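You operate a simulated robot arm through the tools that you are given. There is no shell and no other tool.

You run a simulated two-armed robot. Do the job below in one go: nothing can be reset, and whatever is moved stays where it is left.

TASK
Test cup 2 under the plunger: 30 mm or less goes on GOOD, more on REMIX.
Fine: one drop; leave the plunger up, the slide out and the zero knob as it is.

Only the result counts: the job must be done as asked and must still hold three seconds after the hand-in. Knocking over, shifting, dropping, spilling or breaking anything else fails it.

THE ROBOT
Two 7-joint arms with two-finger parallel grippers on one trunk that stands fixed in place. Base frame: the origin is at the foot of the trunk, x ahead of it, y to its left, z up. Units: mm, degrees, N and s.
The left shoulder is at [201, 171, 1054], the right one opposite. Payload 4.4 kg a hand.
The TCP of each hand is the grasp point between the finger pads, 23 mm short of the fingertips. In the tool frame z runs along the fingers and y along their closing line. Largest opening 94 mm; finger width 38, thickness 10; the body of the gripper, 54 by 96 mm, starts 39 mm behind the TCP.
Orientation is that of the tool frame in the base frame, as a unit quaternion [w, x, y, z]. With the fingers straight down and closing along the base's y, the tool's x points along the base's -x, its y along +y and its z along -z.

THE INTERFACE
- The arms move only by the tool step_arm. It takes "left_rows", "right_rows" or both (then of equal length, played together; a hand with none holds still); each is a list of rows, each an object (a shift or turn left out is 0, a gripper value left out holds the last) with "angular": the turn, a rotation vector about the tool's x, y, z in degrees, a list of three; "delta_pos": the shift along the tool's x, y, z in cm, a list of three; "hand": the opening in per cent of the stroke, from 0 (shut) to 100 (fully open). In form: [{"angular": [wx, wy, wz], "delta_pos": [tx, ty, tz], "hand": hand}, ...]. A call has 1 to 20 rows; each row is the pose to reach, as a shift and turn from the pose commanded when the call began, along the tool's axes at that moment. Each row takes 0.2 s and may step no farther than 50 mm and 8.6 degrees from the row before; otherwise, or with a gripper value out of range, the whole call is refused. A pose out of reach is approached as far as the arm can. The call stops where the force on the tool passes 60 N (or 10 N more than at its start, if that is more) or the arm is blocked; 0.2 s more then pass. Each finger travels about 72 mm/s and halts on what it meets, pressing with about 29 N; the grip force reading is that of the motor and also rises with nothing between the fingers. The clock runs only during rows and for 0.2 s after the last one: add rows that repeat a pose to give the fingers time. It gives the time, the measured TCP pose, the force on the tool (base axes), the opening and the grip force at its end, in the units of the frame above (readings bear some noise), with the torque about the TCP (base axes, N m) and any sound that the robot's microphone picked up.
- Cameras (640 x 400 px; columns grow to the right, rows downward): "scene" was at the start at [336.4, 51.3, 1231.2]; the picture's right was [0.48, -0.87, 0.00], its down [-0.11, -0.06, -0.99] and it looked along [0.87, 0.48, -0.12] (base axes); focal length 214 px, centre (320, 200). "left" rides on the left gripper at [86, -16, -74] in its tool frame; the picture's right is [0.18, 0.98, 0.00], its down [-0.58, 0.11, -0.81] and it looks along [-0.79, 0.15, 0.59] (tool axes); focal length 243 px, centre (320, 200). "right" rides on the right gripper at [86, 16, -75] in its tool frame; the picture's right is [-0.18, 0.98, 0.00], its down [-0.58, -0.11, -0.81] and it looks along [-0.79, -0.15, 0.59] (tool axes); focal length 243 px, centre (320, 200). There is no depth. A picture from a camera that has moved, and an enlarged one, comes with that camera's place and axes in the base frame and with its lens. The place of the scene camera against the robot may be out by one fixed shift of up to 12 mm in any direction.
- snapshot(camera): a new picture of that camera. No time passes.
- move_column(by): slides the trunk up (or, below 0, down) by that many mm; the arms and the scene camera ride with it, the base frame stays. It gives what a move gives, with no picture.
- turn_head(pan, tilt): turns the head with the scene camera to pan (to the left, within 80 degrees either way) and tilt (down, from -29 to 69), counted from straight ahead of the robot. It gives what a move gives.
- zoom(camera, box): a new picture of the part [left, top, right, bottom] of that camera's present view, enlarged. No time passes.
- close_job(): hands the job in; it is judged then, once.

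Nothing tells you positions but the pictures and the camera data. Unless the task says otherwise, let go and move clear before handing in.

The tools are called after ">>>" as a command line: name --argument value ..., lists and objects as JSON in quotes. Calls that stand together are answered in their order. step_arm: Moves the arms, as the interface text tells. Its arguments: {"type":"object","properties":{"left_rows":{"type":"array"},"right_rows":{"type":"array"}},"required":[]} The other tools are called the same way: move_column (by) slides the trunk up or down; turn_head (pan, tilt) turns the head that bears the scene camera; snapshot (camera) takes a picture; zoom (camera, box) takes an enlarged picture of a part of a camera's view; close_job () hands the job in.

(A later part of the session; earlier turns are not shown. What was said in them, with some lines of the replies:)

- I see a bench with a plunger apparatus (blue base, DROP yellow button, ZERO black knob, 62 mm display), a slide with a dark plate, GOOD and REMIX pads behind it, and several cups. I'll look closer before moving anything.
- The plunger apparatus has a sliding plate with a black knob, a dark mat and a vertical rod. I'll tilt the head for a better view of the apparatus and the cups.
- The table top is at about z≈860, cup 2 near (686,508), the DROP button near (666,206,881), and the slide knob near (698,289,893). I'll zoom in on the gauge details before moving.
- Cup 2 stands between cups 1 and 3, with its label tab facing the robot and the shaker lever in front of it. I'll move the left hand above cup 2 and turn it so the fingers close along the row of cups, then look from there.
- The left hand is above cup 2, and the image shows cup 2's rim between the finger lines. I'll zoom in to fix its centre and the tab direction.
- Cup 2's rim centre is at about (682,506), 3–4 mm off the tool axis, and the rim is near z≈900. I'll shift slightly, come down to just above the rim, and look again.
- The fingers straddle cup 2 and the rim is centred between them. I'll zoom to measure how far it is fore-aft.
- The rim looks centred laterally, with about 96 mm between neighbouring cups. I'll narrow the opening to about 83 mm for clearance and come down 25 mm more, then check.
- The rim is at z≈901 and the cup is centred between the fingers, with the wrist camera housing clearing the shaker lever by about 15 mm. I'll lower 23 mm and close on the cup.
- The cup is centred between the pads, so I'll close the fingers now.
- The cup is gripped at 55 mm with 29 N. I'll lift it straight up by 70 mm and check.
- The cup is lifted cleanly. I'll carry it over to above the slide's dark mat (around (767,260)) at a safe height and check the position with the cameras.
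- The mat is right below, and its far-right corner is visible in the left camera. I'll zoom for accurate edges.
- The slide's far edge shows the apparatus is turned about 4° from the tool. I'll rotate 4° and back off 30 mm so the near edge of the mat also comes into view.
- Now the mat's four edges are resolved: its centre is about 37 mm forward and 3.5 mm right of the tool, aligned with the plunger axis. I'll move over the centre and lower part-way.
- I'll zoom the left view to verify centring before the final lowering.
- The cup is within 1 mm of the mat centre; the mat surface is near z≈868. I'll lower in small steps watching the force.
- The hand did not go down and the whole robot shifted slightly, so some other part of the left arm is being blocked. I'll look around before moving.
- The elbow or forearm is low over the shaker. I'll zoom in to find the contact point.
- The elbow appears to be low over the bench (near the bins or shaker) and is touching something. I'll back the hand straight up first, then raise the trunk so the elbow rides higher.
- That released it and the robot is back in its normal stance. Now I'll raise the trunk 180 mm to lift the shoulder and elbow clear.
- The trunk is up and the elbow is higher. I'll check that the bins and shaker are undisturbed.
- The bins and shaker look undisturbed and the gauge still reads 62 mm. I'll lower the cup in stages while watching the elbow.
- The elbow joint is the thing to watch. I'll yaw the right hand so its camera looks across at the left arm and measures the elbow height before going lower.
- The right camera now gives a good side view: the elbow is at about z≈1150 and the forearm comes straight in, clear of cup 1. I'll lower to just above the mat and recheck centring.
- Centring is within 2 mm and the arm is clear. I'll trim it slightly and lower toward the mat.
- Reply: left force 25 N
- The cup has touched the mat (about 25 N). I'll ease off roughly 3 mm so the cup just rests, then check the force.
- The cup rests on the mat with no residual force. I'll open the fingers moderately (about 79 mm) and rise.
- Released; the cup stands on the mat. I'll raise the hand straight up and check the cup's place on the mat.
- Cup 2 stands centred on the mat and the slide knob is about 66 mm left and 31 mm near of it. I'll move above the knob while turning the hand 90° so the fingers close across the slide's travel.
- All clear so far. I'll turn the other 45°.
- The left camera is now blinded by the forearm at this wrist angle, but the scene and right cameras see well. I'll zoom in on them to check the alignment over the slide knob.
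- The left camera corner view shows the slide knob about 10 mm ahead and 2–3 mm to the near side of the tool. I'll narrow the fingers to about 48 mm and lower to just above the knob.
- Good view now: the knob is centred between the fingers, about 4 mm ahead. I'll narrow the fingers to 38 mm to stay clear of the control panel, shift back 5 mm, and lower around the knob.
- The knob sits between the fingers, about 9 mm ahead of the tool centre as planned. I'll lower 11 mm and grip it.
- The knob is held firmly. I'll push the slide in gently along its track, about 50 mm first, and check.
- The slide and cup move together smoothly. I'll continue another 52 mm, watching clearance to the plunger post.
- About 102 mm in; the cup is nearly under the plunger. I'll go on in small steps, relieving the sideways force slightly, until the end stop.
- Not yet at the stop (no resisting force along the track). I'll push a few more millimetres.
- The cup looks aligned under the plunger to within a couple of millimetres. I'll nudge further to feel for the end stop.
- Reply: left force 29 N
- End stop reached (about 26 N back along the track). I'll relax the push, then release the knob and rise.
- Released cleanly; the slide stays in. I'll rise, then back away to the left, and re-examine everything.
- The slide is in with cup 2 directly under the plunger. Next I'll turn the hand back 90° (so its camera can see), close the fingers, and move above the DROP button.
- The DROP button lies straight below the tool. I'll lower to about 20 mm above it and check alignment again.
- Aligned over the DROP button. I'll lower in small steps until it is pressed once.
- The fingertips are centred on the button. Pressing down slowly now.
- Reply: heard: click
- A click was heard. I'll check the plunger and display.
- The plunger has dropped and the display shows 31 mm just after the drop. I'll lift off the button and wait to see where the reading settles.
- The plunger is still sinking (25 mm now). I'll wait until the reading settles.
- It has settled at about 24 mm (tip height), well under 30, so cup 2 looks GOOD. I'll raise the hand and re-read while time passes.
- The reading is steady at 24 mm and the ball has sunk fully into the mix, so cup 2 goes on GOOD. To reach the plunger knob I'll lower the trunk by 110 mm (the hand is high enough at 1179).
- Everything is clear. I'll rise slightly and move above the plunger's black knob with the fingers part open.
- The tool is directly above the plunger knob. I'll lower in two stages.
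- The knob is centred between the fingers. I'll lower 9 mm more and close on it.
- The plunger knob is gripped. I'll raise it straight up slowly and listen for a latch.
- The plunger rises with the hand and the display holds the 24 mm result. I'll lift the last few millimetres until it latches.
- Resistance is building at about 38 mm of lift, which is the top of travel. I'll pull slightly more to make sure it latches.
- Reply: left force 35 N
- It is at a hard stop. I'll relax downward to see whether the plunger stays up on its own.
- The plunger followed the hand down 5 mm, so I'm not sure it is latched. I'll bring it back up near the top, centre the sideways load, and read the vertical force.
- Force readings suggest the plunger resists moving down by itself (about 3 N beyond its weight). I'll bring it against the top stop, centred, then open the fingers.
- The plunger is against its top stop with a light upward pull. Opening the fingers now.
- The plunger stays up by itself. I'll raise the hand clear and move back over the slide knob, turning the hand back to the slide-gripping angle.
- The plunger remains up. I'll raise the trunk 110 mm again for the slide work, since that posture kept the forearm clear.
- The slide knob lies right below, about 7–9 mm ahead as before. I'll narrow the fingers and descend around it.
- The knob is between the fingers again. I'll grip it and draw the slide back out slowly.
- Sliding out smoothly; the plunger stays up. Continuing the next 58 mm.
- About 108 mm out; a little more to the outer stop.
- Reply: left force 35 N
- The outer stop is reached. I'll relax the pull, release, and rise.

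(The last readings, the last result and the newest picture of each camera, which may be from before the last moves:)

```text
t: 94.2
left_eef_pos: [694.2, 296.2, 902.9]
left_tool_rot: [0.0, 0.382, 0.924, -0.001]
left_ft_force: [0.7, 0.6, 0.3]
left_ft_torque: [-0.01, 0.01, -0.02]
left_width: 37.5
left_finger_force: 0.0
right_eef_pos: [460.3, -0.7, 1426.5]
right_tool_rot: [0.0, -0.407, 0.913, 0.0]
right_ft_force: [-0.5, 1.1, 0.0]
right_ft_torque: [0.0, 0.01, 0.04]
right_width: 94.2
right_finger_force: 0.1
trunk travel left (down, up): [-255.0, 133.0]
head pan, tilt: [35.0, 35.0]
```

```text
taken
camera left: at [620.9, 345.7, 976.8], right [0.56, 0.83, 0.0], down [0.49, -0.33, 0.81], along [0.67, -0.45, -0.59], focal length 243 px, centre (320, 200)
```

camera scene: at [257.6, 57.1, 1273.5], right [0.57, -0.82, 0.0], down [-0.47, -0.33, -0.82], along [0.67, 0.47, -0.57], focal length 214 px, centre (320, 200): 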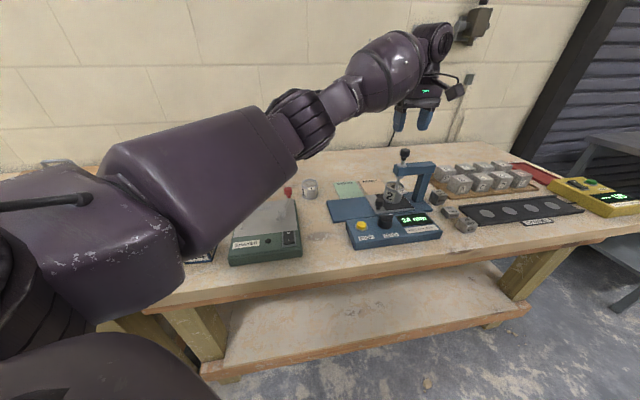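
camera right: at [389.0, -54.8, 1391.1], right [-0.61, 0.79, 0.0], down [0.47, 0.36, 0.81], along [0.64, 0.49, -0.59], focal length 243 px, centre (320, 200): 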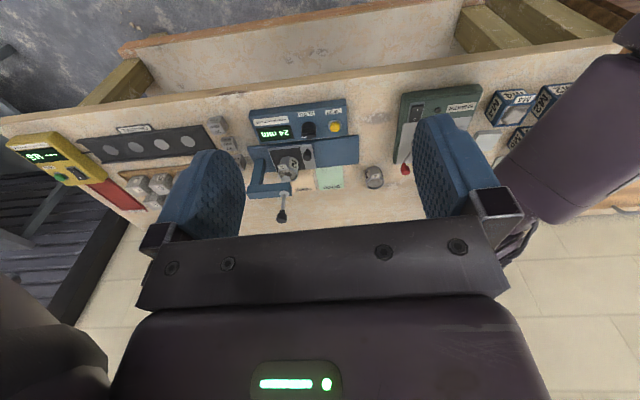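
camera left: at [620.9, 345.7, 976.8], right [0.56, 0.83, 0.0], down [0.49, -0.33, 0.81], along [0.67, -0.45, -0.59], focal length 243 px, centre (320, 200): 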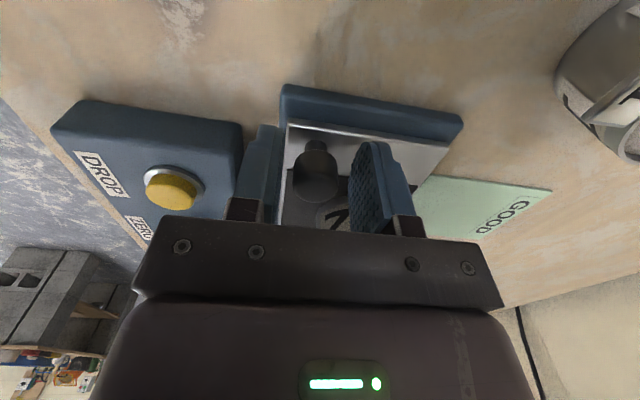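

Released. I'll rise and turn back to the cup-gripping angle above cup 2.

>>> step_arm --left_rows '[{"delta_pos": [0, 0, -2.0]}, {"delta_pos": [0, 0, -5.0]}, {"delta_pos": [0, 0, -8.5]}, {"delta_pos": [0, 0, -12.0], "hand": 60}, {"delta_pos": [-0.6, 0.3, -13.5], "angular": [0, 0, -7.5], "hand": 84}, {"delta_pos": [-1.2, 0.6, -13.5], "angular": [0, 0, -15], "hand": 84}, {"delta_pos": [-1.8, 0.8, -13.5], "angular": [0, 0, -22.5]}, {"delta_pos": [-2.4, 1.1, -13.5], "angular": [0, 0, -30]}, {"delta_pos": [-3.0, 1.4, -13.5], "angular": [0, 0, -37.5]}, {"delta_pos": [-3.6, 1.6, -13.5], "angular": [0, 0, -45]}, {"delta_pos": [-4.2, 1.9, -13.5], "angular": [0, 0, -52.5]}, {"delta_pos": [-4.9, 2.2, -13.5], "angular": [0, 0, -60]}, {"delta_pos": [-5.5, 2.5, -13.5], "angular": [0, 0, -67.5]}, {"delta_pos": [-6.1, 2.8, -13.5], "angular": [0, 0, -75]}, {"delta_pos": [-6.7, 3.0, -13.5], "angular": [0, 0, -82.5]}, {"delta_pos": [-7.3, 3.3, -13.5], "angular": [0, 0, -90]}, {"delta_pos": [-7.3, 3.3, -13.5], "angular": [0, 0, -90]}]'

>>> snapshot --camera "left"

>>> zoom --camera "scene" --box '[320, 130, 450, 260]'

>>> zoom --camera "right" --box '[230, 70, 400, 220]'

```text
t: 97.8
left_eef_pos: [768.3, 266.8, 1038.8]
left_tool_rot: [0.0, -0.385, 0.923, 0.0]
left_ft_force: [0.6, 0.5, -0.3]
left_ft_torque: [0.0, 0.01, 0.01]
left_width: 78.9
left_finger_force: 0.0
right_eef_pos: [458.5, -0.8, 1426.9]
right_tool_rot: [0.0, -0.407, 0.913, 0.0]
right_ft_force: [0.8, -0.8, 0.0]
right_ft_torque: [0.0, -0.02, 0.01]
right_width: 93.9
right_finger_force: 0.0
trunk travel left (down, up): [-255.0, 133.0]
head pan, tilt: [35.0, 35.0]
```

```text
taken
camera left: at [717.7, 194.4, 1113.7], right [-0.83, 0.56, 0.0], down [0.33, 0.49, 0.81], along [0.45, 0.67, -0.59], focal length 243 px, centre (320, 200)
```

left: 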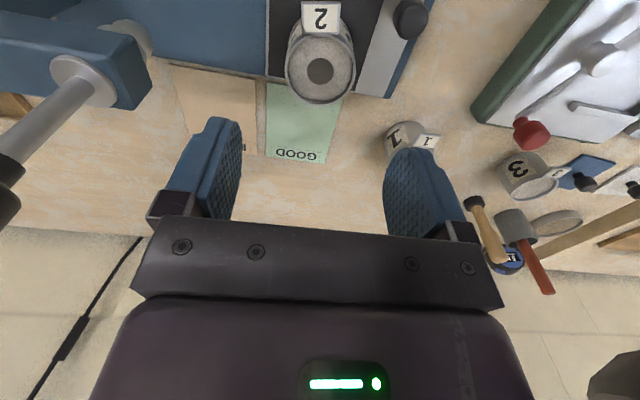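

```text
3.08 times, centred on (385, 195) of scene
camera zoom: at [161.6, 57.1, 1395.3], right [0.57, -0.82, 0.0], down [-0.47, -0.33, -0.82], along [0.67, 0.47, -0.57], focal length 660 px, centre (120, 215)
```

zoom: 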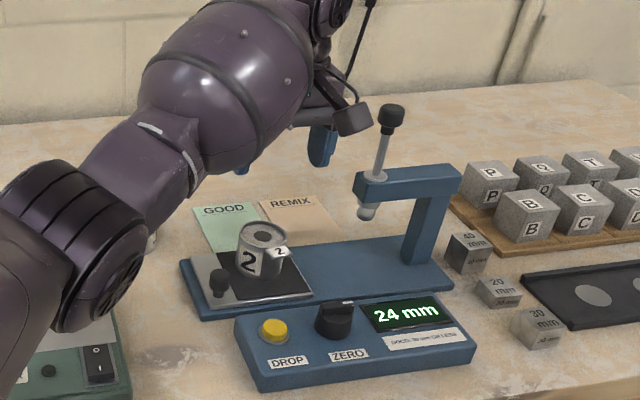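

```text
2.67 times, centred on (315, 145) of right
camera zoom: at [388.7, -54.8, 1501.3], right [-0.61, 0.79, 0.0], down [0.47, 0.36, 0.81], along [0.64, 0.49, -0.59], focal length 647 px, centre (333, 347)
```

zoom: 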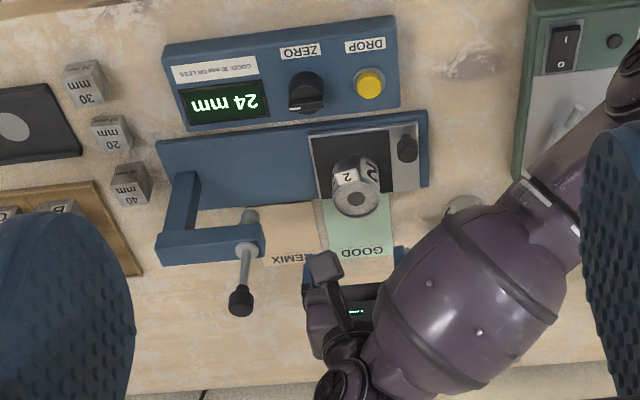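

The slide is out, the plunger is up, and cup 2 stands on the mat below the hand. I'll lower toward the cup and check alignment.

>>> step_arm --left_rows '[{"delta_pos": [-0.1, 0.1, 2.5], "hand": 84}, {"delta_pos": [-0.1, 0.1, 5.0]}, {"delta_pos": [-0.1, 0.1, 7.5]}, {"delta_pos": [-0.1, 0.1, 9.0]}, {"delta_pos": [-0.1, 0.1, 9.0]}]'

>>> snapshot --camera "left"

>>> zoom --camera "scene" --box '[330, 160, 410, 240]'

```text
t: 99.0
left_eef_pos: [767.9, 269.6, 949.1]
left_tool_rot: [0.0, -0.384, 0.923, 0.0]
left_ft_force: [0.6, -0.3, -0.2]
left_ft_torque: [0.02, 0.0, 0.0]
left_width: 79.0
left_finger_force: 0.1
right_eef_pos: [458.6, -1.4, 1426.5]
right_tool_rot: [0.0, -0.408, 0.913, 0.0]
right_ft_force: [0.4, 0.3, 0.5]
right_ft_torque: [-0.03, 0.02, 0.01]
right_width: 94.0
right_finger_force: 0.0
trunk travel left (down, up): [-255.0, 133.0]
head pan, tilt: [35.0, 35.0]
```

```text
taken
camera left: at [717.5, 196.9, 1022.7], right [-0.83, 0.56, 0.0], down [0.33, 0.49, 0.81], along [0.45, 0.67, -0.59], focal length 243 px, centre (320, 200)
```

left: 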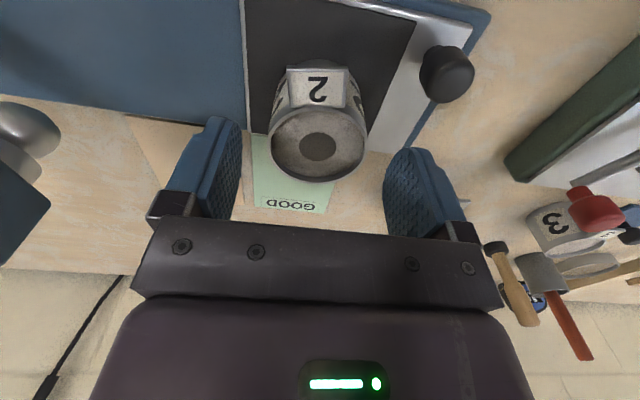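

```text
5.00 times, centred on (370, 200) of scene
camera zoom: at [161.6, 57.0, 1395.4], right [0.57, -0.82, 0.0], down [-0.47, -0.33, -0.82], along [0.67, 0.47, -0.57], focal length 1072 px, centre (70, 200)
```

zoom: 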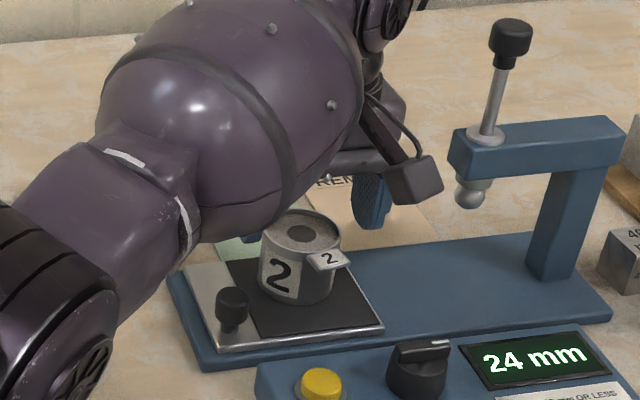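

Well aligned. I'll lower around the cup and grip it.

>>> step_arm --left_rows '[{"delta_pos": [-0.2, 0, 1.2], "hand": 84}, {"delta_pos": [-0.2, 0, 2.4]}, {"delta_pos": [-0.2, 0, 3.5]}, {"delta_pos": [-0.2, 0, 3.5]}]'

>>> snapshot --camera "left"

```text
t: 100.0
left_eef_pos: [769.2, 270.8, 913.9]
left_tool_rot: [0.0, -0.384, 0.923, 0.0]
left_ft_force: [-0.2, 0.1, 0.1]
left_ft_torque: [0.0, -0.02, 0.02]
left_width: 78.9
left_finger_force: 0.1
right_eef_pos: [459.9, -1.1, 1427.9]
right_tool_rot: [-0.001, -0.408, 0.913, 0.0]
right_ft_force: [0.6, -0.8, 0.9]
right_ft_torque: [0.02, 0.03, 0.0]
right_width: 94.1
right_finger_force: 0.1
trunk travel left (down, up): [-255.0, 133.0]
head pan, tilt: [35.0, 35.0]
```

```text
taken
camera left: at [719.1, 198.4, 987.1], right [-0.83, 0.56, 0.0], down [0.33, 0.49, 0.81], along [0.45, 0.67, -0.59], focal length 243 px, centre (320, 200)
```

left: 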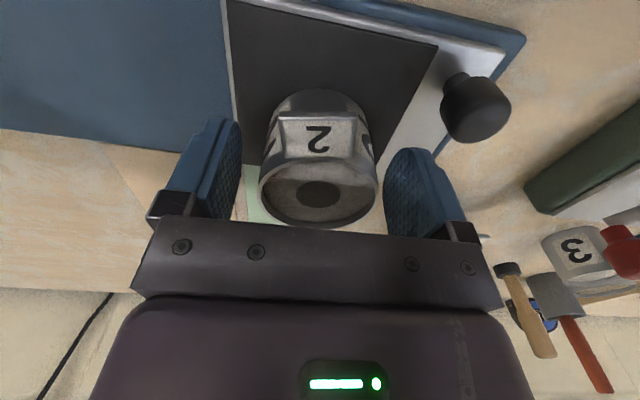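

>>> step_arm --left_rows '[{"hand": 45}, {"hand": 45}, {"hand": 45}, {"hand": 45}]'

>>> step_arm --left_rows '[{"delta_pos": [0, 0, -0.5]}, {"delta_pos": [0, 0, -1.5]}, {"delta_pos": [0, 0, -3.0]}, {"delta_pos": [0, 0, -5.0]}, {"delta_pos": [0, 0, -7.5]}, {"delta_pos": [0, 0, -10.0]}, {"delta_pos": [0, 0, -12.5]}, {"delta_pos": [0, 0, -15.0]}, {"delta_pos": [0, 0, -17.5]}, {"delta_pos": [0, 0, -19.0]}, {"delta_pos": [0, 0, -20.0]}, {"delta_pos": [0, 0, -20.0]}]'

>>> snapshot --camera "left"

>>> snapshot --camera "scene"

```text
t: 101.0
left_eef_pos: [771.9, 270.8, 912.5]
left_tool_rot: [0.0, -0.383, 0.924, 0.0]
left_ft_force: [0.6, -1.0, -0.6]
left_ft_torque: [-0.01, 0.01, -0.03]
left_width: 54.9
left_finger_force: 29.0
right_eef_pos: [459.3, -1.2, 1426.2]
right_tool_rot: [0.001, -0.407, 0.913, 0.001]
right_ft_force: [0.6, 1.1, -0.2]
right_ft_torque: [0.04, -0.01, 0.0]
right_width: 94.4
right_finger_force: 0.1
trunk travel left (down, up): [-255.0, 133.0]
head pan, tilt: [35.0, 35.0]
```

```text
t: 103.6
left_eef_pos: [772.9, 270.6, 1115.5]
left_tool_rot: [0.0, -0.383, 0.924, 0.0]
left_ft_force: [-0.4, -0.1, -2.7]
left_ft_torque: [0.02, 0.01, -0.02]
left_width: 54.9
left_finger_force: 29.3
right_eef_pos: [460.4, -0.5, 1425.7]
right_tool_rot: [0.0, -0.407, 0.913, 0.0]
right_ft_force: [0.3, -0.2, -0.4]
right_ft_torque: [0.01, 0.01, 0.0]
right_width: 94.0
right_finger_force: 0.0
trunk travel left (down, up): [-255.0, 133.0]
head pan, tilt: [35.0, 35.0]
```

```text
taken
camera left: at [721.2, 197.8, 1189.1], right [-0.83, 0.56, 0.0], down [0.33, 0.49, 0.81], along [0.45, 0.67, -0.59], focal length 243 px, centre (320, 200)
```

left: 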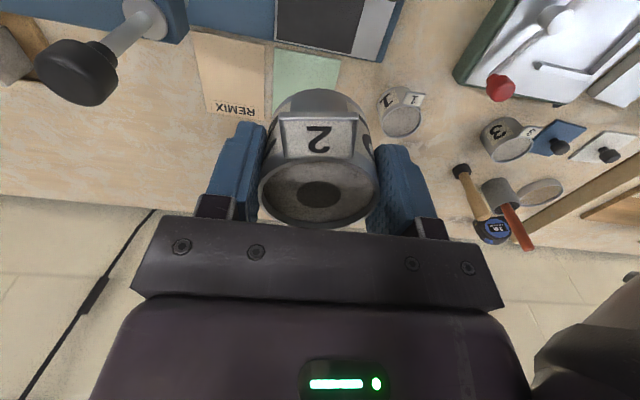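

```text
taken
camera scene: at [162.2, 57.0, 1395.2], right [0.57, -0.82, 0.0], down [-0.47, -0.33, -0.82], along [0.67, 0.47, -0.57], focal length 214 px, centre (320, 200)
```

scene: 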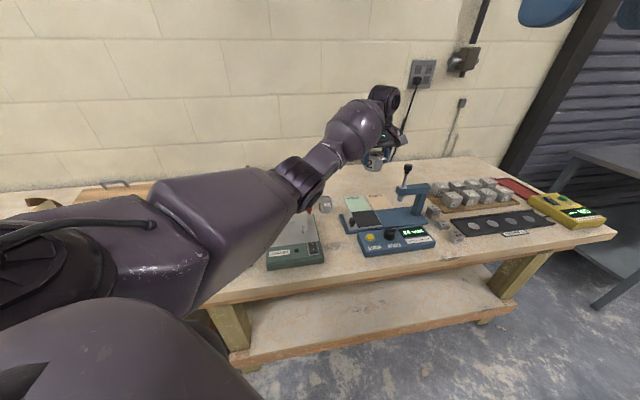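

Cup 2 is lifted. I'll lower the trunk by 140 mm so the GOOD pad behind the apparatus comes into reach.

>>> move_column --by -140

>>> snapshot --camera "scene"

>>> snapshot --camera "right"

>>> snapshot --camera "left"

```text
t: 105.2
left_eef_pos: [769.9, 270.2, 976.3]
left_tool_rot: [0.002, -0.384, 0.923, -0.002]
left_ft_force: [0.2, -0.7, -2.2]
left_ft_torque: [0.0, -0.03, 0.01]
left_width: 54.6
left_finger_force: 29.0
right_eef_pos: [456.4, -2.4, 1289.0]
right_tool_rot: [0.002, -0.408, 0.913, -0.001]
right_ft_force: [-0.6, -1.1, 0.5]
right_ft_torque: [-0.02, -0.05, 0.0]
right_width: 94.1
right_finger_force: 0.0
trunk travel left (down, up): [-115.0, 273.0]
head pan, tilt: [35.0, 35.0]
```

```text
taken
camera scene: at [287.2, 56.9, 1237.7], right [0.57, -0.82, 0.0], down [-0.47, -0.33, -0.82], along [0.67, 0.47, -0.57], focal length 214 px, centre (320, 200)
```

scene: 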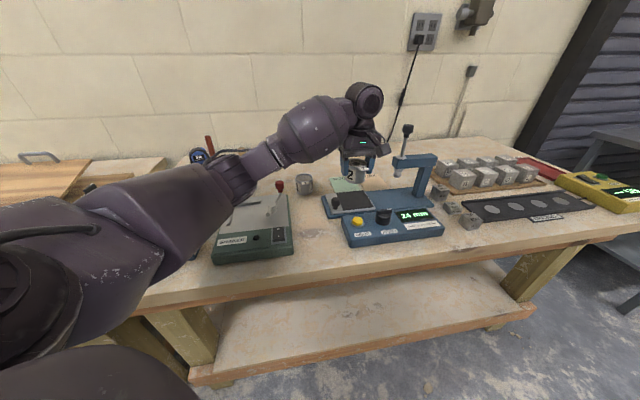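

```text
taken
camera right: at [386.2, -55.1, 1362.9], right [-0.61, 0.79, 0.0], down [0.47, 0.36, 0.81], along [0.64, 0.49, -0.59], focal length 243 px, centre (320, 200)
```

right: 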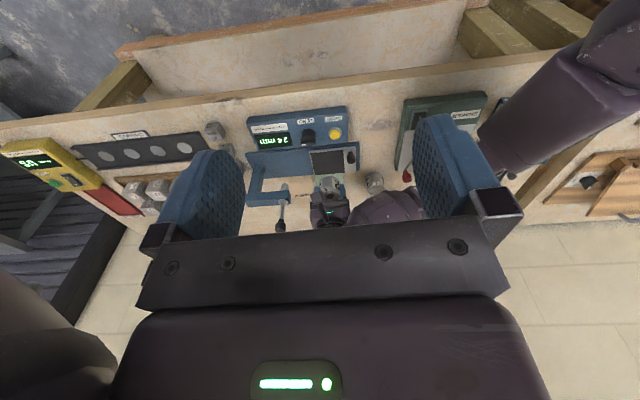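

```text
taken
camera left: at [717.7, 197.8, 1050.6], right [-0.83, 0.56, 0.0], down [0.33, 0.49, 0.81], along [0.46, 0.67, -0.59], focal length 243 px, centre (320, 200)
```

left: 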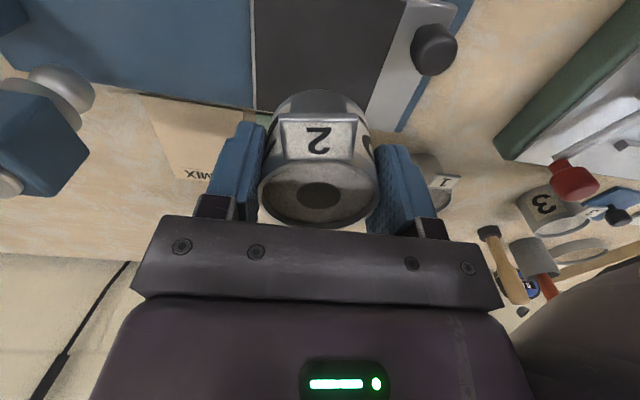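

Clear. I'll carry the cup over the GOOD pad (centre near (852,341)) at this height.

>>> step_arm --left_rows '[{"delta_pos": [-0.5, 0, -0.8]}, {"delta_pos": [-1.5, -0.1, -1.5]}, {"delta_pos": [-2.8, -0.2, -1.5]}, {"delta_pos": [-4.2, -0.3, -1.5]}, {"delta_pos": [-5.6, -0.4, -1.5]}, {"delta_pos": [-7.0, -0.5, -1.5]}, {"delta_pos": [-8.3, -0.6, -1.5]}, {"delta_pos": [-9.4, -0.7, -1.5]}, {"delta_pos": [-10.2, -0.8, -1.5]}, {"delta_pos": [-10.5, -0.8, -1.5]}, {"delta_pos": [-10.5, -0.8, -1.5]}]'

>>> snapshot --camera "left"

>>> snapshot --camera "scene"

>>> snapshot --camera "right"

```text
t: 107.6
left_eef_pos: [850.7, 339.6, 988.5]
left_tool_rot: [-0.001, -0.383, 0.924, 0.0]
left_ft_force: [0.0, -0.3, -3.2]
left_ft_torque: [0.0, 0.01, 0.0]
left_width: 54.7
left_finger_force: 29.0
right_eef_pos: [459.1, -0.7, 1285.9]
right_tool_rot: [-0.001, -0.407, 0.913, 0.0]
right_ft_force: [-0.8, -0.9, -0.2]
right_ft_torque: [0.05, -0.01, -0.02]
right_width: 93.9
right_finger_force: 0.0
trunk travel left (down, up): [-115.0, 273.0]
head pan, tilt: [35.0, 35.0]
```

```text
taken
camera left: at [799.3, 266.6, 1062.9], right [-0.83, 0.56, 0.0], down [0.33, 0.49, 0.81], along [0.45, 0.67, -0.59], focal length 243 px, centre (320, 200)
```

left: 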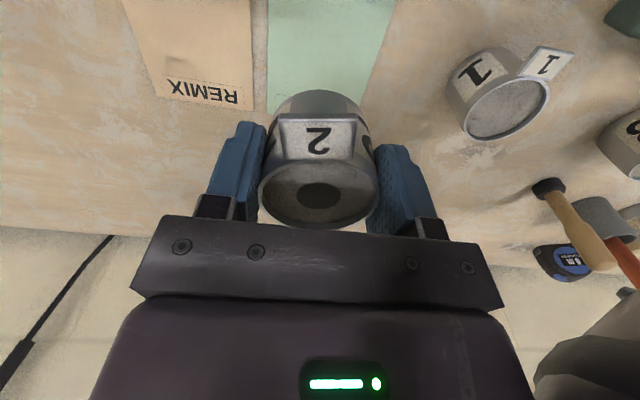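

```text
taken
camera scene: at [289.0, 57.1, 1236.8], right [0.57, -0.82, 0.0], down [-0.47, -0.33, -0.82], along [0.67, 0.47, -0.57], focal length 214 px, centre (320, 200)
```

scene: 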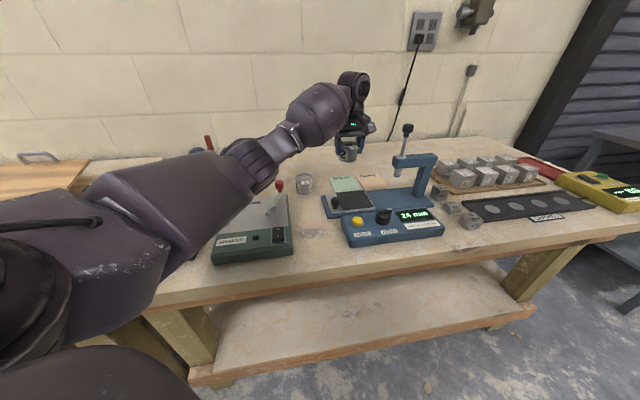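

```text
taken
camera right: at [389.1, -54.8, 1361.1], right [-0.61, 0.79, 0.0], down [0.47, 0.36, 0.81], along [0.64, 0.49, -0.59], focal length 243 px, centre (320, 200)
```

right: 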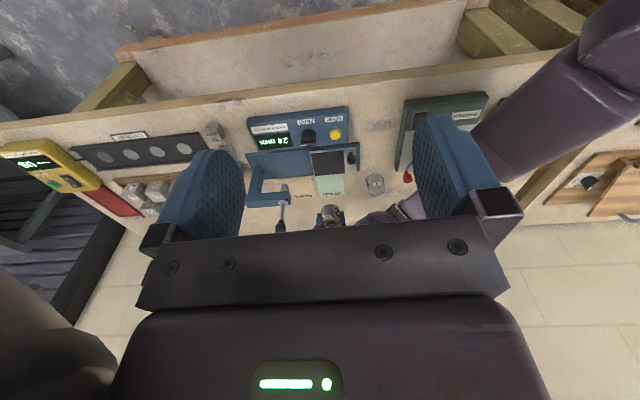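

The cup is centred over the GOOD pad within about 1 mm. I'll lower it in stages.

>>> step_arm --left_rows '[{"delta_pos": [0, 0, 1.5]}, {"delta_pos": [0, 0, 3.5]}, {"delta_pos": [0, 0, 5.5]}, {"delta_pos": [0, 0, 7.0]}, {"delta_pos": [0, 0, 7.5]}, {"delta_pos": [0, 0, 7.5]}]'

>>> snapshot --camera "left"

>>> zoom --camera "scene" --box '[260, 80, 420, 220]'

```text
t: 109.0
left_eef_pos: [851.1, 338.0, 913.1]
left_tool_rot: [-0.001, -0.383, 0.924, 0.0]
left_ft_force: [-0.1, 0.9, -2.7]
left_ft_torque: [0.01, 0.01, 0.02]
left_width: 54.6
left_finger_force: 29.4
right_eef_pos: [459.1, -1.5, 1285.9]
right_tool_rot: [0.0, -0.407, 0.913, 0.0]
right_ft_force: [-0.1, 0.5, 0.3]
right_ft_torque: [-0.02, -0.01, -0.02]
right_width: 93.8
right_finger_force: 0.1
trunk travel left (down, up): [-115.0, 273.0]
head pan, tilt: [35.0, 35.0]
```

```text
taken
camera left: at [799.2, 266.7, 986.5], right [-0.83, 0.56, 0.0], down [0.33, 0.49, 0.81], along [0.45, 0.67, -0.59], focal length 243 px, centre (320, 200)
```

left: 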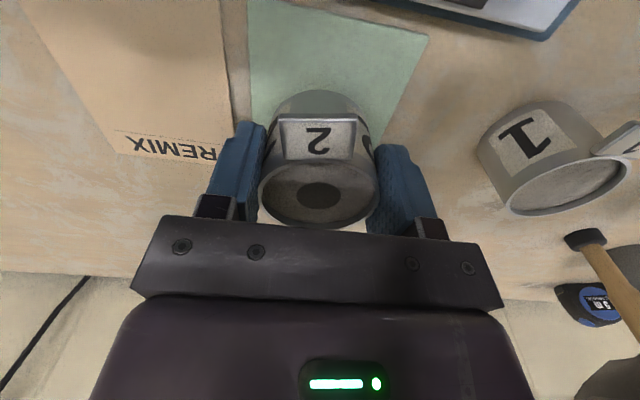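

```text
2.86 times, centred on (340, 150) of scene
camera zoom: at [288.9, 57.1, 1236.8], right [0.57, -0.82, 0.0], down [-0.47, -0.33, -0.82], along [0.67, 0.47, -0.57], focal length 613 px, centre (263, 343)
```

zoom: 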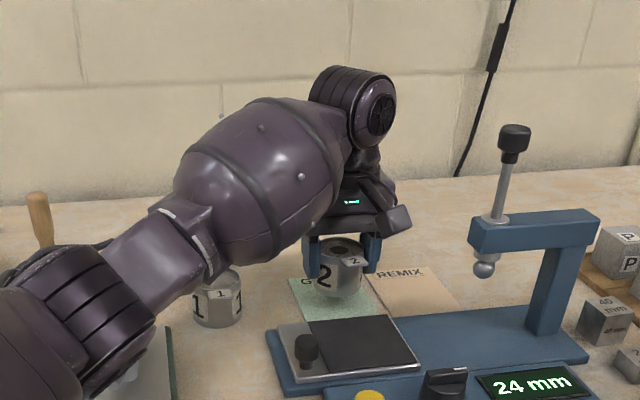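

Still well within the pad. Lowering the last stretch gently.

>>> step_arm --left_rows '[{"delta_pos": [-0.2, 0, 0.5]}, {"delta_pos": [-0.3, 0, 1.0]}, {"delta_pos": [-0.3, 0, 1.2]}, {"delta_pos": [-0.3, 0, 1.2]}]'

```text
t: 110.0
left_eef_pos: [852.1, 341.7, 901.8]
left_tool_rot: [0.0, -0.384, 0.923, 0.001]
left_ft_force: [-0.2, -0.2, -3.7]
left_ft_torque: [-0.05, 0.0, 0.02]
left_width: 54.9
left_finger_force: 28.7
right_eef_pos: [459.7, -0.4, 1286.1]
right_tool_rot: [0.0, -0.407, 0.913, -0.001]
right_ft_force: [-0.2, -0.1, 0.7]
right_ft_torque: [0.01, -0.01, -0.03]
right_width: 94.4
right_finger_force: 0.1
trunk travel left (down, up): [-115.0, 273.0]
head pan, tilt: [35.0, 35.0]
```

>>> step_arm --left_rows '[{"delta_pos": [0, 0, 0.15]}, {"delta_pos": [0, 0, 0.3]}, {"delta_pos": [0, 0, 0.3]}]'

>>> zoom --camera "scene" --box '[320, 140, 400, 200]'

```text
t: 110.8
left_eef_pos: [852.5, 340.5, 899.0]
left_tool_rot: [-0.001, -0.384, 0.924, 0.0]
left_ft_force: [-0.3, -0.1, -2.7]
left_ft_torque: [0.01, -0.01, -0.01]
left_width: 54.7
left_finger_force: 28.8
right_eef_pos: [460.7, -1.4, 1286.1]
right_tool_rot: [0.001, -0.408, 0.913, 0.0]
right_ft_force: [-0.1, 0.7, 0.3]
right_ft_torque: [-0.04, -0.02, 0.03]
right_width: 94.0
right_finger_force: 0.0
trunk travel left (down, up): [-115.0, 273.0]
head pan, tilt: [35.0, 35.0]
```

```text
6.67 times, centred on (360, 170) of scene
camera zoom: at [289.0, 57.1, 1236.8], right [0.57, -0.82, 0.0], down [-0.47, -0.33, -0.82], along [0.67, 0.47, -0.57], focal length 1430 px, centre (53, 400)
```

zoom: 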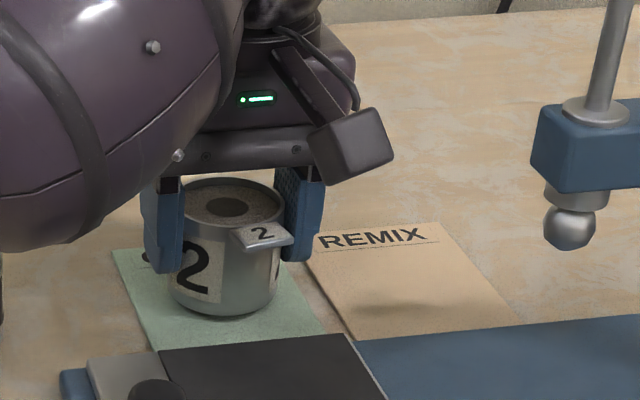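

>>> step_arm --left_rows '[{"delta_pos": [0, 0, 0.1]}, {"delta_pos": [0, 0, 0.2]}, {"delta_pos": [0, 0, 0.2]}]'

```text
t: 111.6
left_eef_pos: [851.7, 341.2, 896.5]
left_tool_rot: [-0.001, -0.384, 0.923, -0.001]
left_ft_force: [0.9, -0.4, -3.2]
left_ft_torque: [0.0, 0.0, -0.01]
left_width: 54.6
left_finger_force: 29.4
right_eef_pos: [458.7, -1.5, 1285.4]
right_tool_rot: [0.0, -0.408, 0.913, 0.0]
right_ft_force: [0.4, 0.8, -0.4]
right_ft_torque: [-0.02, 0.0, -0.02]
right_width: 94.1
right_finger_force: 0.0
trunk travel left (down, up): [-115.0, 273.0]
head pan, tilt: [35.0, 35.0]
```

>>> step_arm --left_rows '[{"delta_pos": [0, 0, 0.1]}, {"delta_pos": [0, 0, 0.2]}, {"delta_pos": [0, 0, 0.2]}]'

```text
t: 112.4
left_eef_pos: [853.5, 341.9, 894.1]
left_tool_rot: [-0.001, -0.384, 0.923, 0.0]
left_ft_force: [0.0, 0.1, -2.2]
left_ft_torque: [-0.02, 0.02, -0.01]
left_width: 54.7
left_finger_force: 29.2
right_eef_pos: [459.3, -2.3, 1286.7]
right_tool_rot: [-0.001, -0.408, 0.913, 0.0]
right_ft_force: [-0.3, 0.4, 0.2]
right_ft_torque: [0.0, -0.03, 0.0]
right_width: 93.8
right_finger_force: 0.0
trunk travel left (down, up): [-115.0, 273.0]
head pan, tilt: [35.0, 35.0]
```

>>> step_arm --left_rows '[{"delta_pos": [0, 0, 0.1]}, {"delta_pos": [0, 0, 0.2]}, {"delta_pos": [0, 0, 0.2]}]'

>>> zoom --camera "scene" --box '[330, 160, 370, 190]'

```text
t: 113.2
left_eef_pos: [852.8, 340.5, 894.4]
left_tool_rot: [0.0, -0.384, 0.924, -0.002]
left_ft_force: [1.0, 1.6, 4.3]
left_ft_torque: [0.09, 0.16, -0.06]
left_width: 54.9
left_finger_force: 29.8
right_eef_pos: [458.9, -1.2, 1286.4]
right_tool_rot: [0.0, -0.407, 0.913, 0.0]
right_ft_force: [-0.1, 0.8, -0.5]
right_ft_torque: [-0.02, 0.02, 0.0]
right_width: 93.8
right_finger_force: 0.0
trunk travel left (down, up): [-115.0, 273.0]
head pan, tilt: [35.0, 35.0]
```

```text
13.33 times, centred on (350, 175) of scene
camera zoom: at [288.2, 57.0, 1237.2], right [0.57, -0.82, 0.0], down [-0.47, -0.33, -0.82], along [0.67, 0.47, -0.57], focal length 2860 px, centre (-80, 533)
```

zoom: 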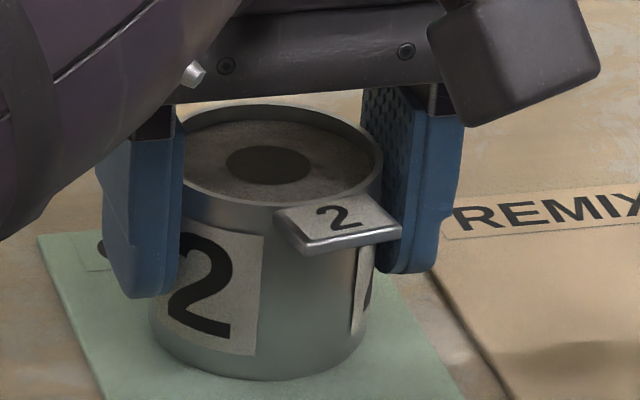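

The cup has touched down on GOOD (light contact). I'll ease off a millimetre and release.

>>> step_arm --left_rows '[{"delta_pos": [0, 0, -0.1]}, {"delta_pos": [0, 0, -0.15]}, {"delta_pos": [0, 0, -0.15], "hand": 65}, {"delta_pos": [0, 0, -0.15], "hand": 80}, {"delta_pos": [0, 0, -0.15], "hand": 80}]'

>>> snapshot --camera "left"

```text
t: 114.4
left_eef_pos: [851.8, 341.5, 893.1]
left_tool_rot: [-0.001, -0.384, 0.924, 0.0]
left_ft_force: [0.8, -0.8, -0.1]
left_ft_torque: [-0.01, 0.03, 0.01]
left_width: 75.3
left_finger_force: 0.0
right_eef_pos: [459.5, -0.6, 1286.1]
right_tool_rot: [0.001, -0.408, 0.913, 0.0]
right_ft_force: [0.3, 0.2, -0.4]
right_ft_torque: [-0.02, -0.01, -0.01]
right_width: 93.7
right_finger_force: 0.0
trunk travel left (down, up): [-115.0, 273.0]
head pan, tilt: [35.0, 35.0]
```

```text
taken
camera left: at [801.2, 269.0, 967.7], right [-0.83, 0.56, 0.0], down [0.33, 0.49, 0.81], along [0.45, 0.67, -0.59], focal length 243 px, centre (320, 200)
```

left: 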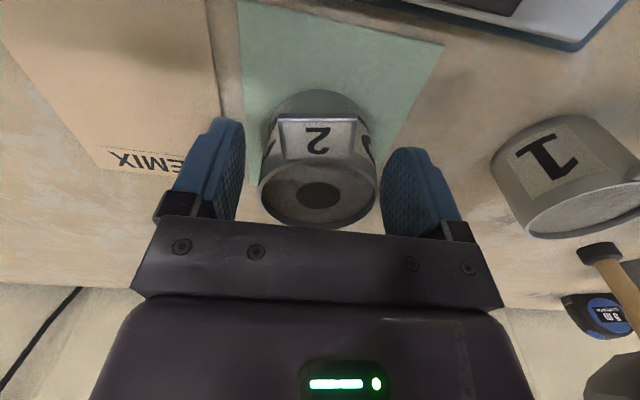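

Released; cup 2 stands on the GOOD pad. I'll rise straight up and check the whole scene.

>>> step_arm --left_rows '[{"delta_pos": [0, 0, -0.8]}, {"delta_pos": [0, 0, -2.0]}, {"delta_pos": [0, 0, -4.0]}, {"delta_pos": [0, 0, -6.5]}, {"delta_pos": [0, 0, -9.0]}, {"delta_pos": [0, 0, -12.0]}, {"delta_pos": [0, 0, -15.0]}, {"delta_pos": [0, 0, -18.0]}, {"delta_pos": [0, 0, -20.0]}, {"delta_pos": [0, 0, -20.0]}]'

>>> snapshot --camera "left"

>>> zoom --camera "scene" --box '[290, 100, 450, 250]'

>>> snapshot --camera "right"

```text
t: 116.6
left_eef_pos: [854.5, 342.8, 1093.0]
left_tool_rot: [0.0, -0.383, 0.924, -0.001]
left_ft_force: [0.4, 0.1, 0.4]
left_ft_torque: [0.0, 0.01, -0.04]
left_width: 75.2
left_finger_force: 0.1
right_eef_pos: [459.5, -1.6, 1286.2]
right_tool_rot: [-0.001, -0.408, 0.913, 0.001]
right_ft_force: [0.0, -0.3, -0.1]
right_ft_torque: [0.0, -0.03, 0.0]
right_width: 93.9
right_finger_force: 0.1
trunk travel left (down, up): [-115.0, 273.0]
head pan, tilt: [35.0, 35.0]
```

```text
taken
camera left: at [802.4, 270.4, 1168.4], right [-0.83, 0.56, 0.0], down [0.33, 0.49, 0.81], along [0.45, 0.67, -0.59], focal length 243 px, centre (320, 200)
```

left: 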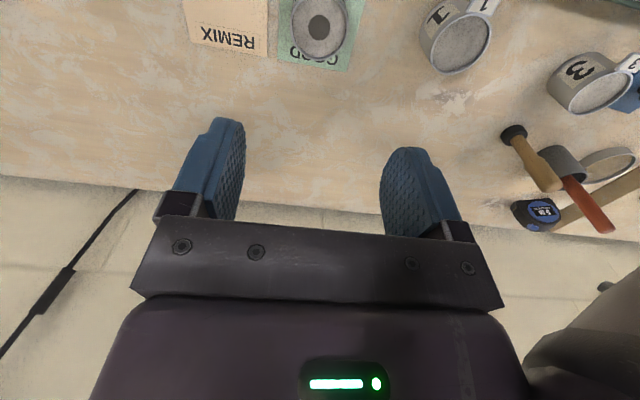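

```text
2.67 times, centred on (370, 175) of scene
camera zoom: at [289.2, 57.1, 1236.6], right [0.57, -0.82, 0.0], down [-0.47, -0.33, -0.82], along [0.67, 0.47, -0.57], focal length 572 px, centre (187, 267)
```

zoom: 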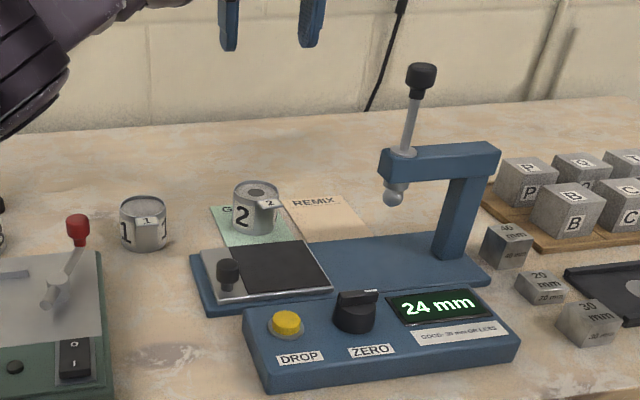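

```text
taken
camera right: at [389.4, -54.8, 1360.8], right [-0.61, 0.79, 0.0], down [0.47, 0.36, 0.81], along [0.64, 0.49, -0.59], focal length 243 px, centre (320, 200)
```

right: 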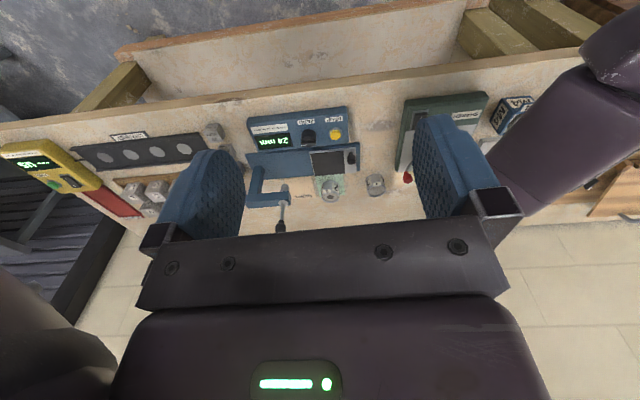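

Cup 2 is on GOOD, the plunger is up and the slide is out. I'll move the arm clear and inspect everything at close zoom.

>>> step_arm --left_rows '[{"delta_pos": [0.5, 0.3, -2.0]}, {"delta_pos": [2.0, 1.0, -4.5]}, {"delta_pos": [4.5, 2.0, -7.0]}, {"delta_pos": [7.5, 3.0, -9.5]}, {"delta_pos": [10.5, 4.0, -12.0]}, {"delta_pos": [13.5, 5.0, -14.0]}, {"delta_pos": [16.5, 6.0, -15.0]}, {"delta_pos": [19.5, 7.0, -15.0]}, {"delta_pos": [21.5, 7.5, -15.0]}, {"delta_pos": [21.5, 7.5, -15.0]}]'

>>> snapshot --camera "scene"

>>> snapshot --camera "left"

>>> zoom --camera "scene" --box '[320, 140, 450, 250]'

```text
t: 118.8
left_eef_pos: [648.8, 243.5, 1244.7]
left_tool_rot: [-0.001, -0.383, 0.924, -0.001]
left_ft_force: [-0.3, -0.5, 0.5]
left_ft_torque: [-0.02, -0.01, -0.02]
left_width: 75.5
left_finger_force: 0.1
right_eef_pos: [459.7, -0.3, 1286.3]
right_tool_rot: [0.0, -0.407, 0.914, 0.001]
right_ft_force: [-0.4, 0.7, -0.7]
right_ft_torque: [0.02, 0.01, -0.05]
right_width: 93.9
right_finger_force: 0.1
trunk travel left (down, up): [-115.0, 273.0]
head pan, tilt: [35.0, 35.0]
```

```text
taken
camera scene: at [288.9, 57.1, 1236.7], right [0.57, -0.82, 0.0], down [-0.47, -0.33, -0.82], along [0.67, 0.47, -0.57], focal length 214 px, centre (320, 200)
```

scene: 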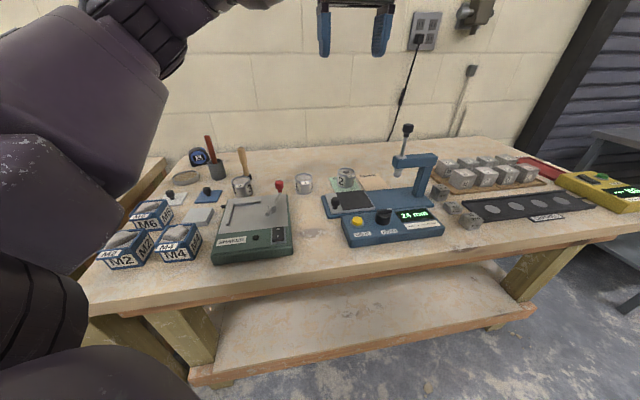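

```text
taken
camera left: at [596.4, 171.0, 1318.0], right [-0.83, 0.56, 0.0], down [0.33, 0.49, 0.81], along [0.45, 0.67, -0.59], focal length 243 px, centre (320, 200)
```

left: 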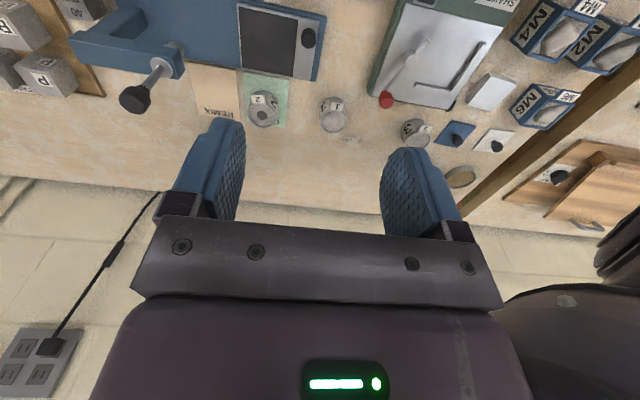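

```text
3.64 times, centred on (385, 195) of scene
camera zoom: at [288.9, 57.1, 1236.7], right [0.57, -0.82, 0.0], down [-0.47, -0.33, -0.82], along [0.67, 0.47, -0.57], focal length 780 px, centre (84, 218)
```

zoom: 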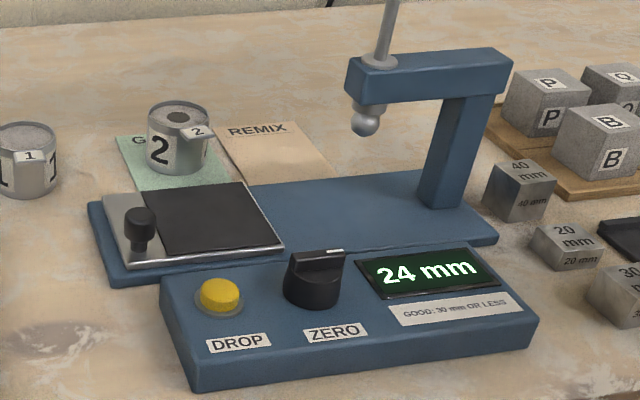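

Everything looks in order. A last close look at the GOOD pad, the cups, shaker and bins.

>>> zoom --camera "left" --box '[180, 0, 420, 150]'

>>> zoom --camera "left" --box '[360, 0, 640, 200]'

>>> zoom --camera "scene" --box '[90, 140, 330, 280]'

```text
2.67 times, centred on (300, 75) of left
camera zoom: at [596.4, 171.0, 1318.0], right [-0.83, 0.56, 0.0], down [0.33, 0.49, 0.81], along [0.45, 0.67, -0.59], focal length 647 px, centre (373, 533)
```

zoom: 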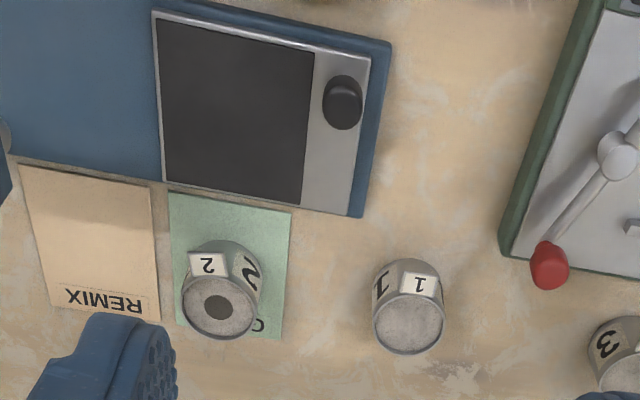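

```text
2.00 times, centred on (500, 100) of left
camera zoom: at [596.4, 171.0, 1318.0], right [-0.83, 0.56, 0.0], down [0.33, 0.49, 0.81], along [0.45, 0.67, -0.59], focal length 485 px, centre (-40, 400)
```

zoom: 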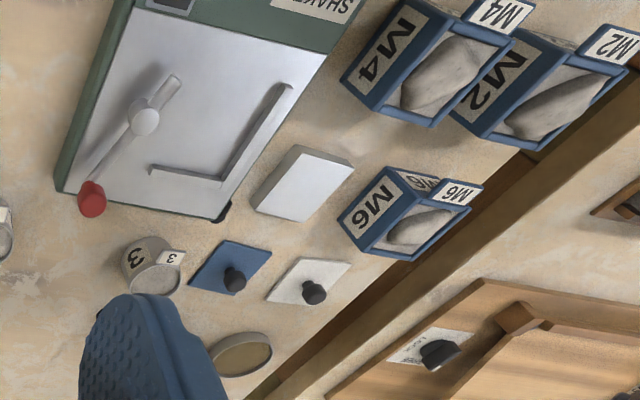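

```text
2.67 times, centred on (210, 210) of scene
camera zoom: at [288.9, 57.1, 1236.7], right [0.57, -0.82, 0.0], down [-0.47, -0.33, -0.82], along [0.67, 0.47, -0.57], focal length 572 px, centre (613, 173)
```

zoom: 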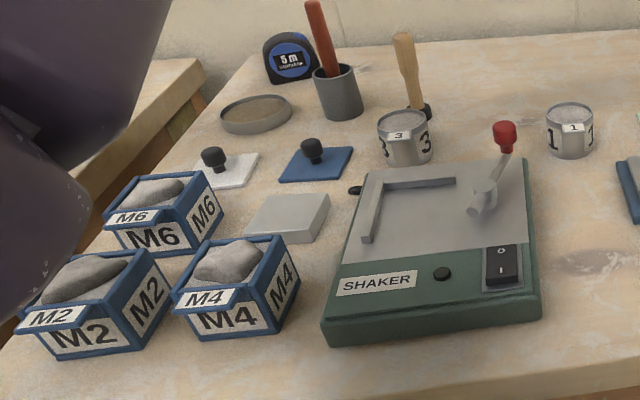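

The job is finished. Cup 2 settled at 24 mm after one drop, so it stands fully on the GOOD pad. The plunger is up, the slide is out, and the zero knob is as it was. The other items look undisturbed and the arms are clear, so I'm handing in.

>>> close_job

```text
The job is handed in.
```

I tested cup 2 with one drop. It settled at 24 mm, so I put it on GOOD and handed the job in.

- **Reading:** the display showed 31 mm just after the drop while the plunger was still sinking. I waited until it held steady at 24 mm before deciding.
- **Tester:** the plunger is up and stayed up after I let go. The slide is out against its stop. I didn't touch the zero knob, and I pressed DROP once.
- **Blocked move:** while I first lowered the cup towards the slide, part of the left arm pressed on something on the bench. The likeliest is cup 1, which was right under the forearm. I backed off and raised the trunk to get clear. In the later pictures cup 1 is upright and in place to within my measuring error, and the shaker, cup 3 and bins look undisturbed.

Both arms were clear of the bench at hand-in.
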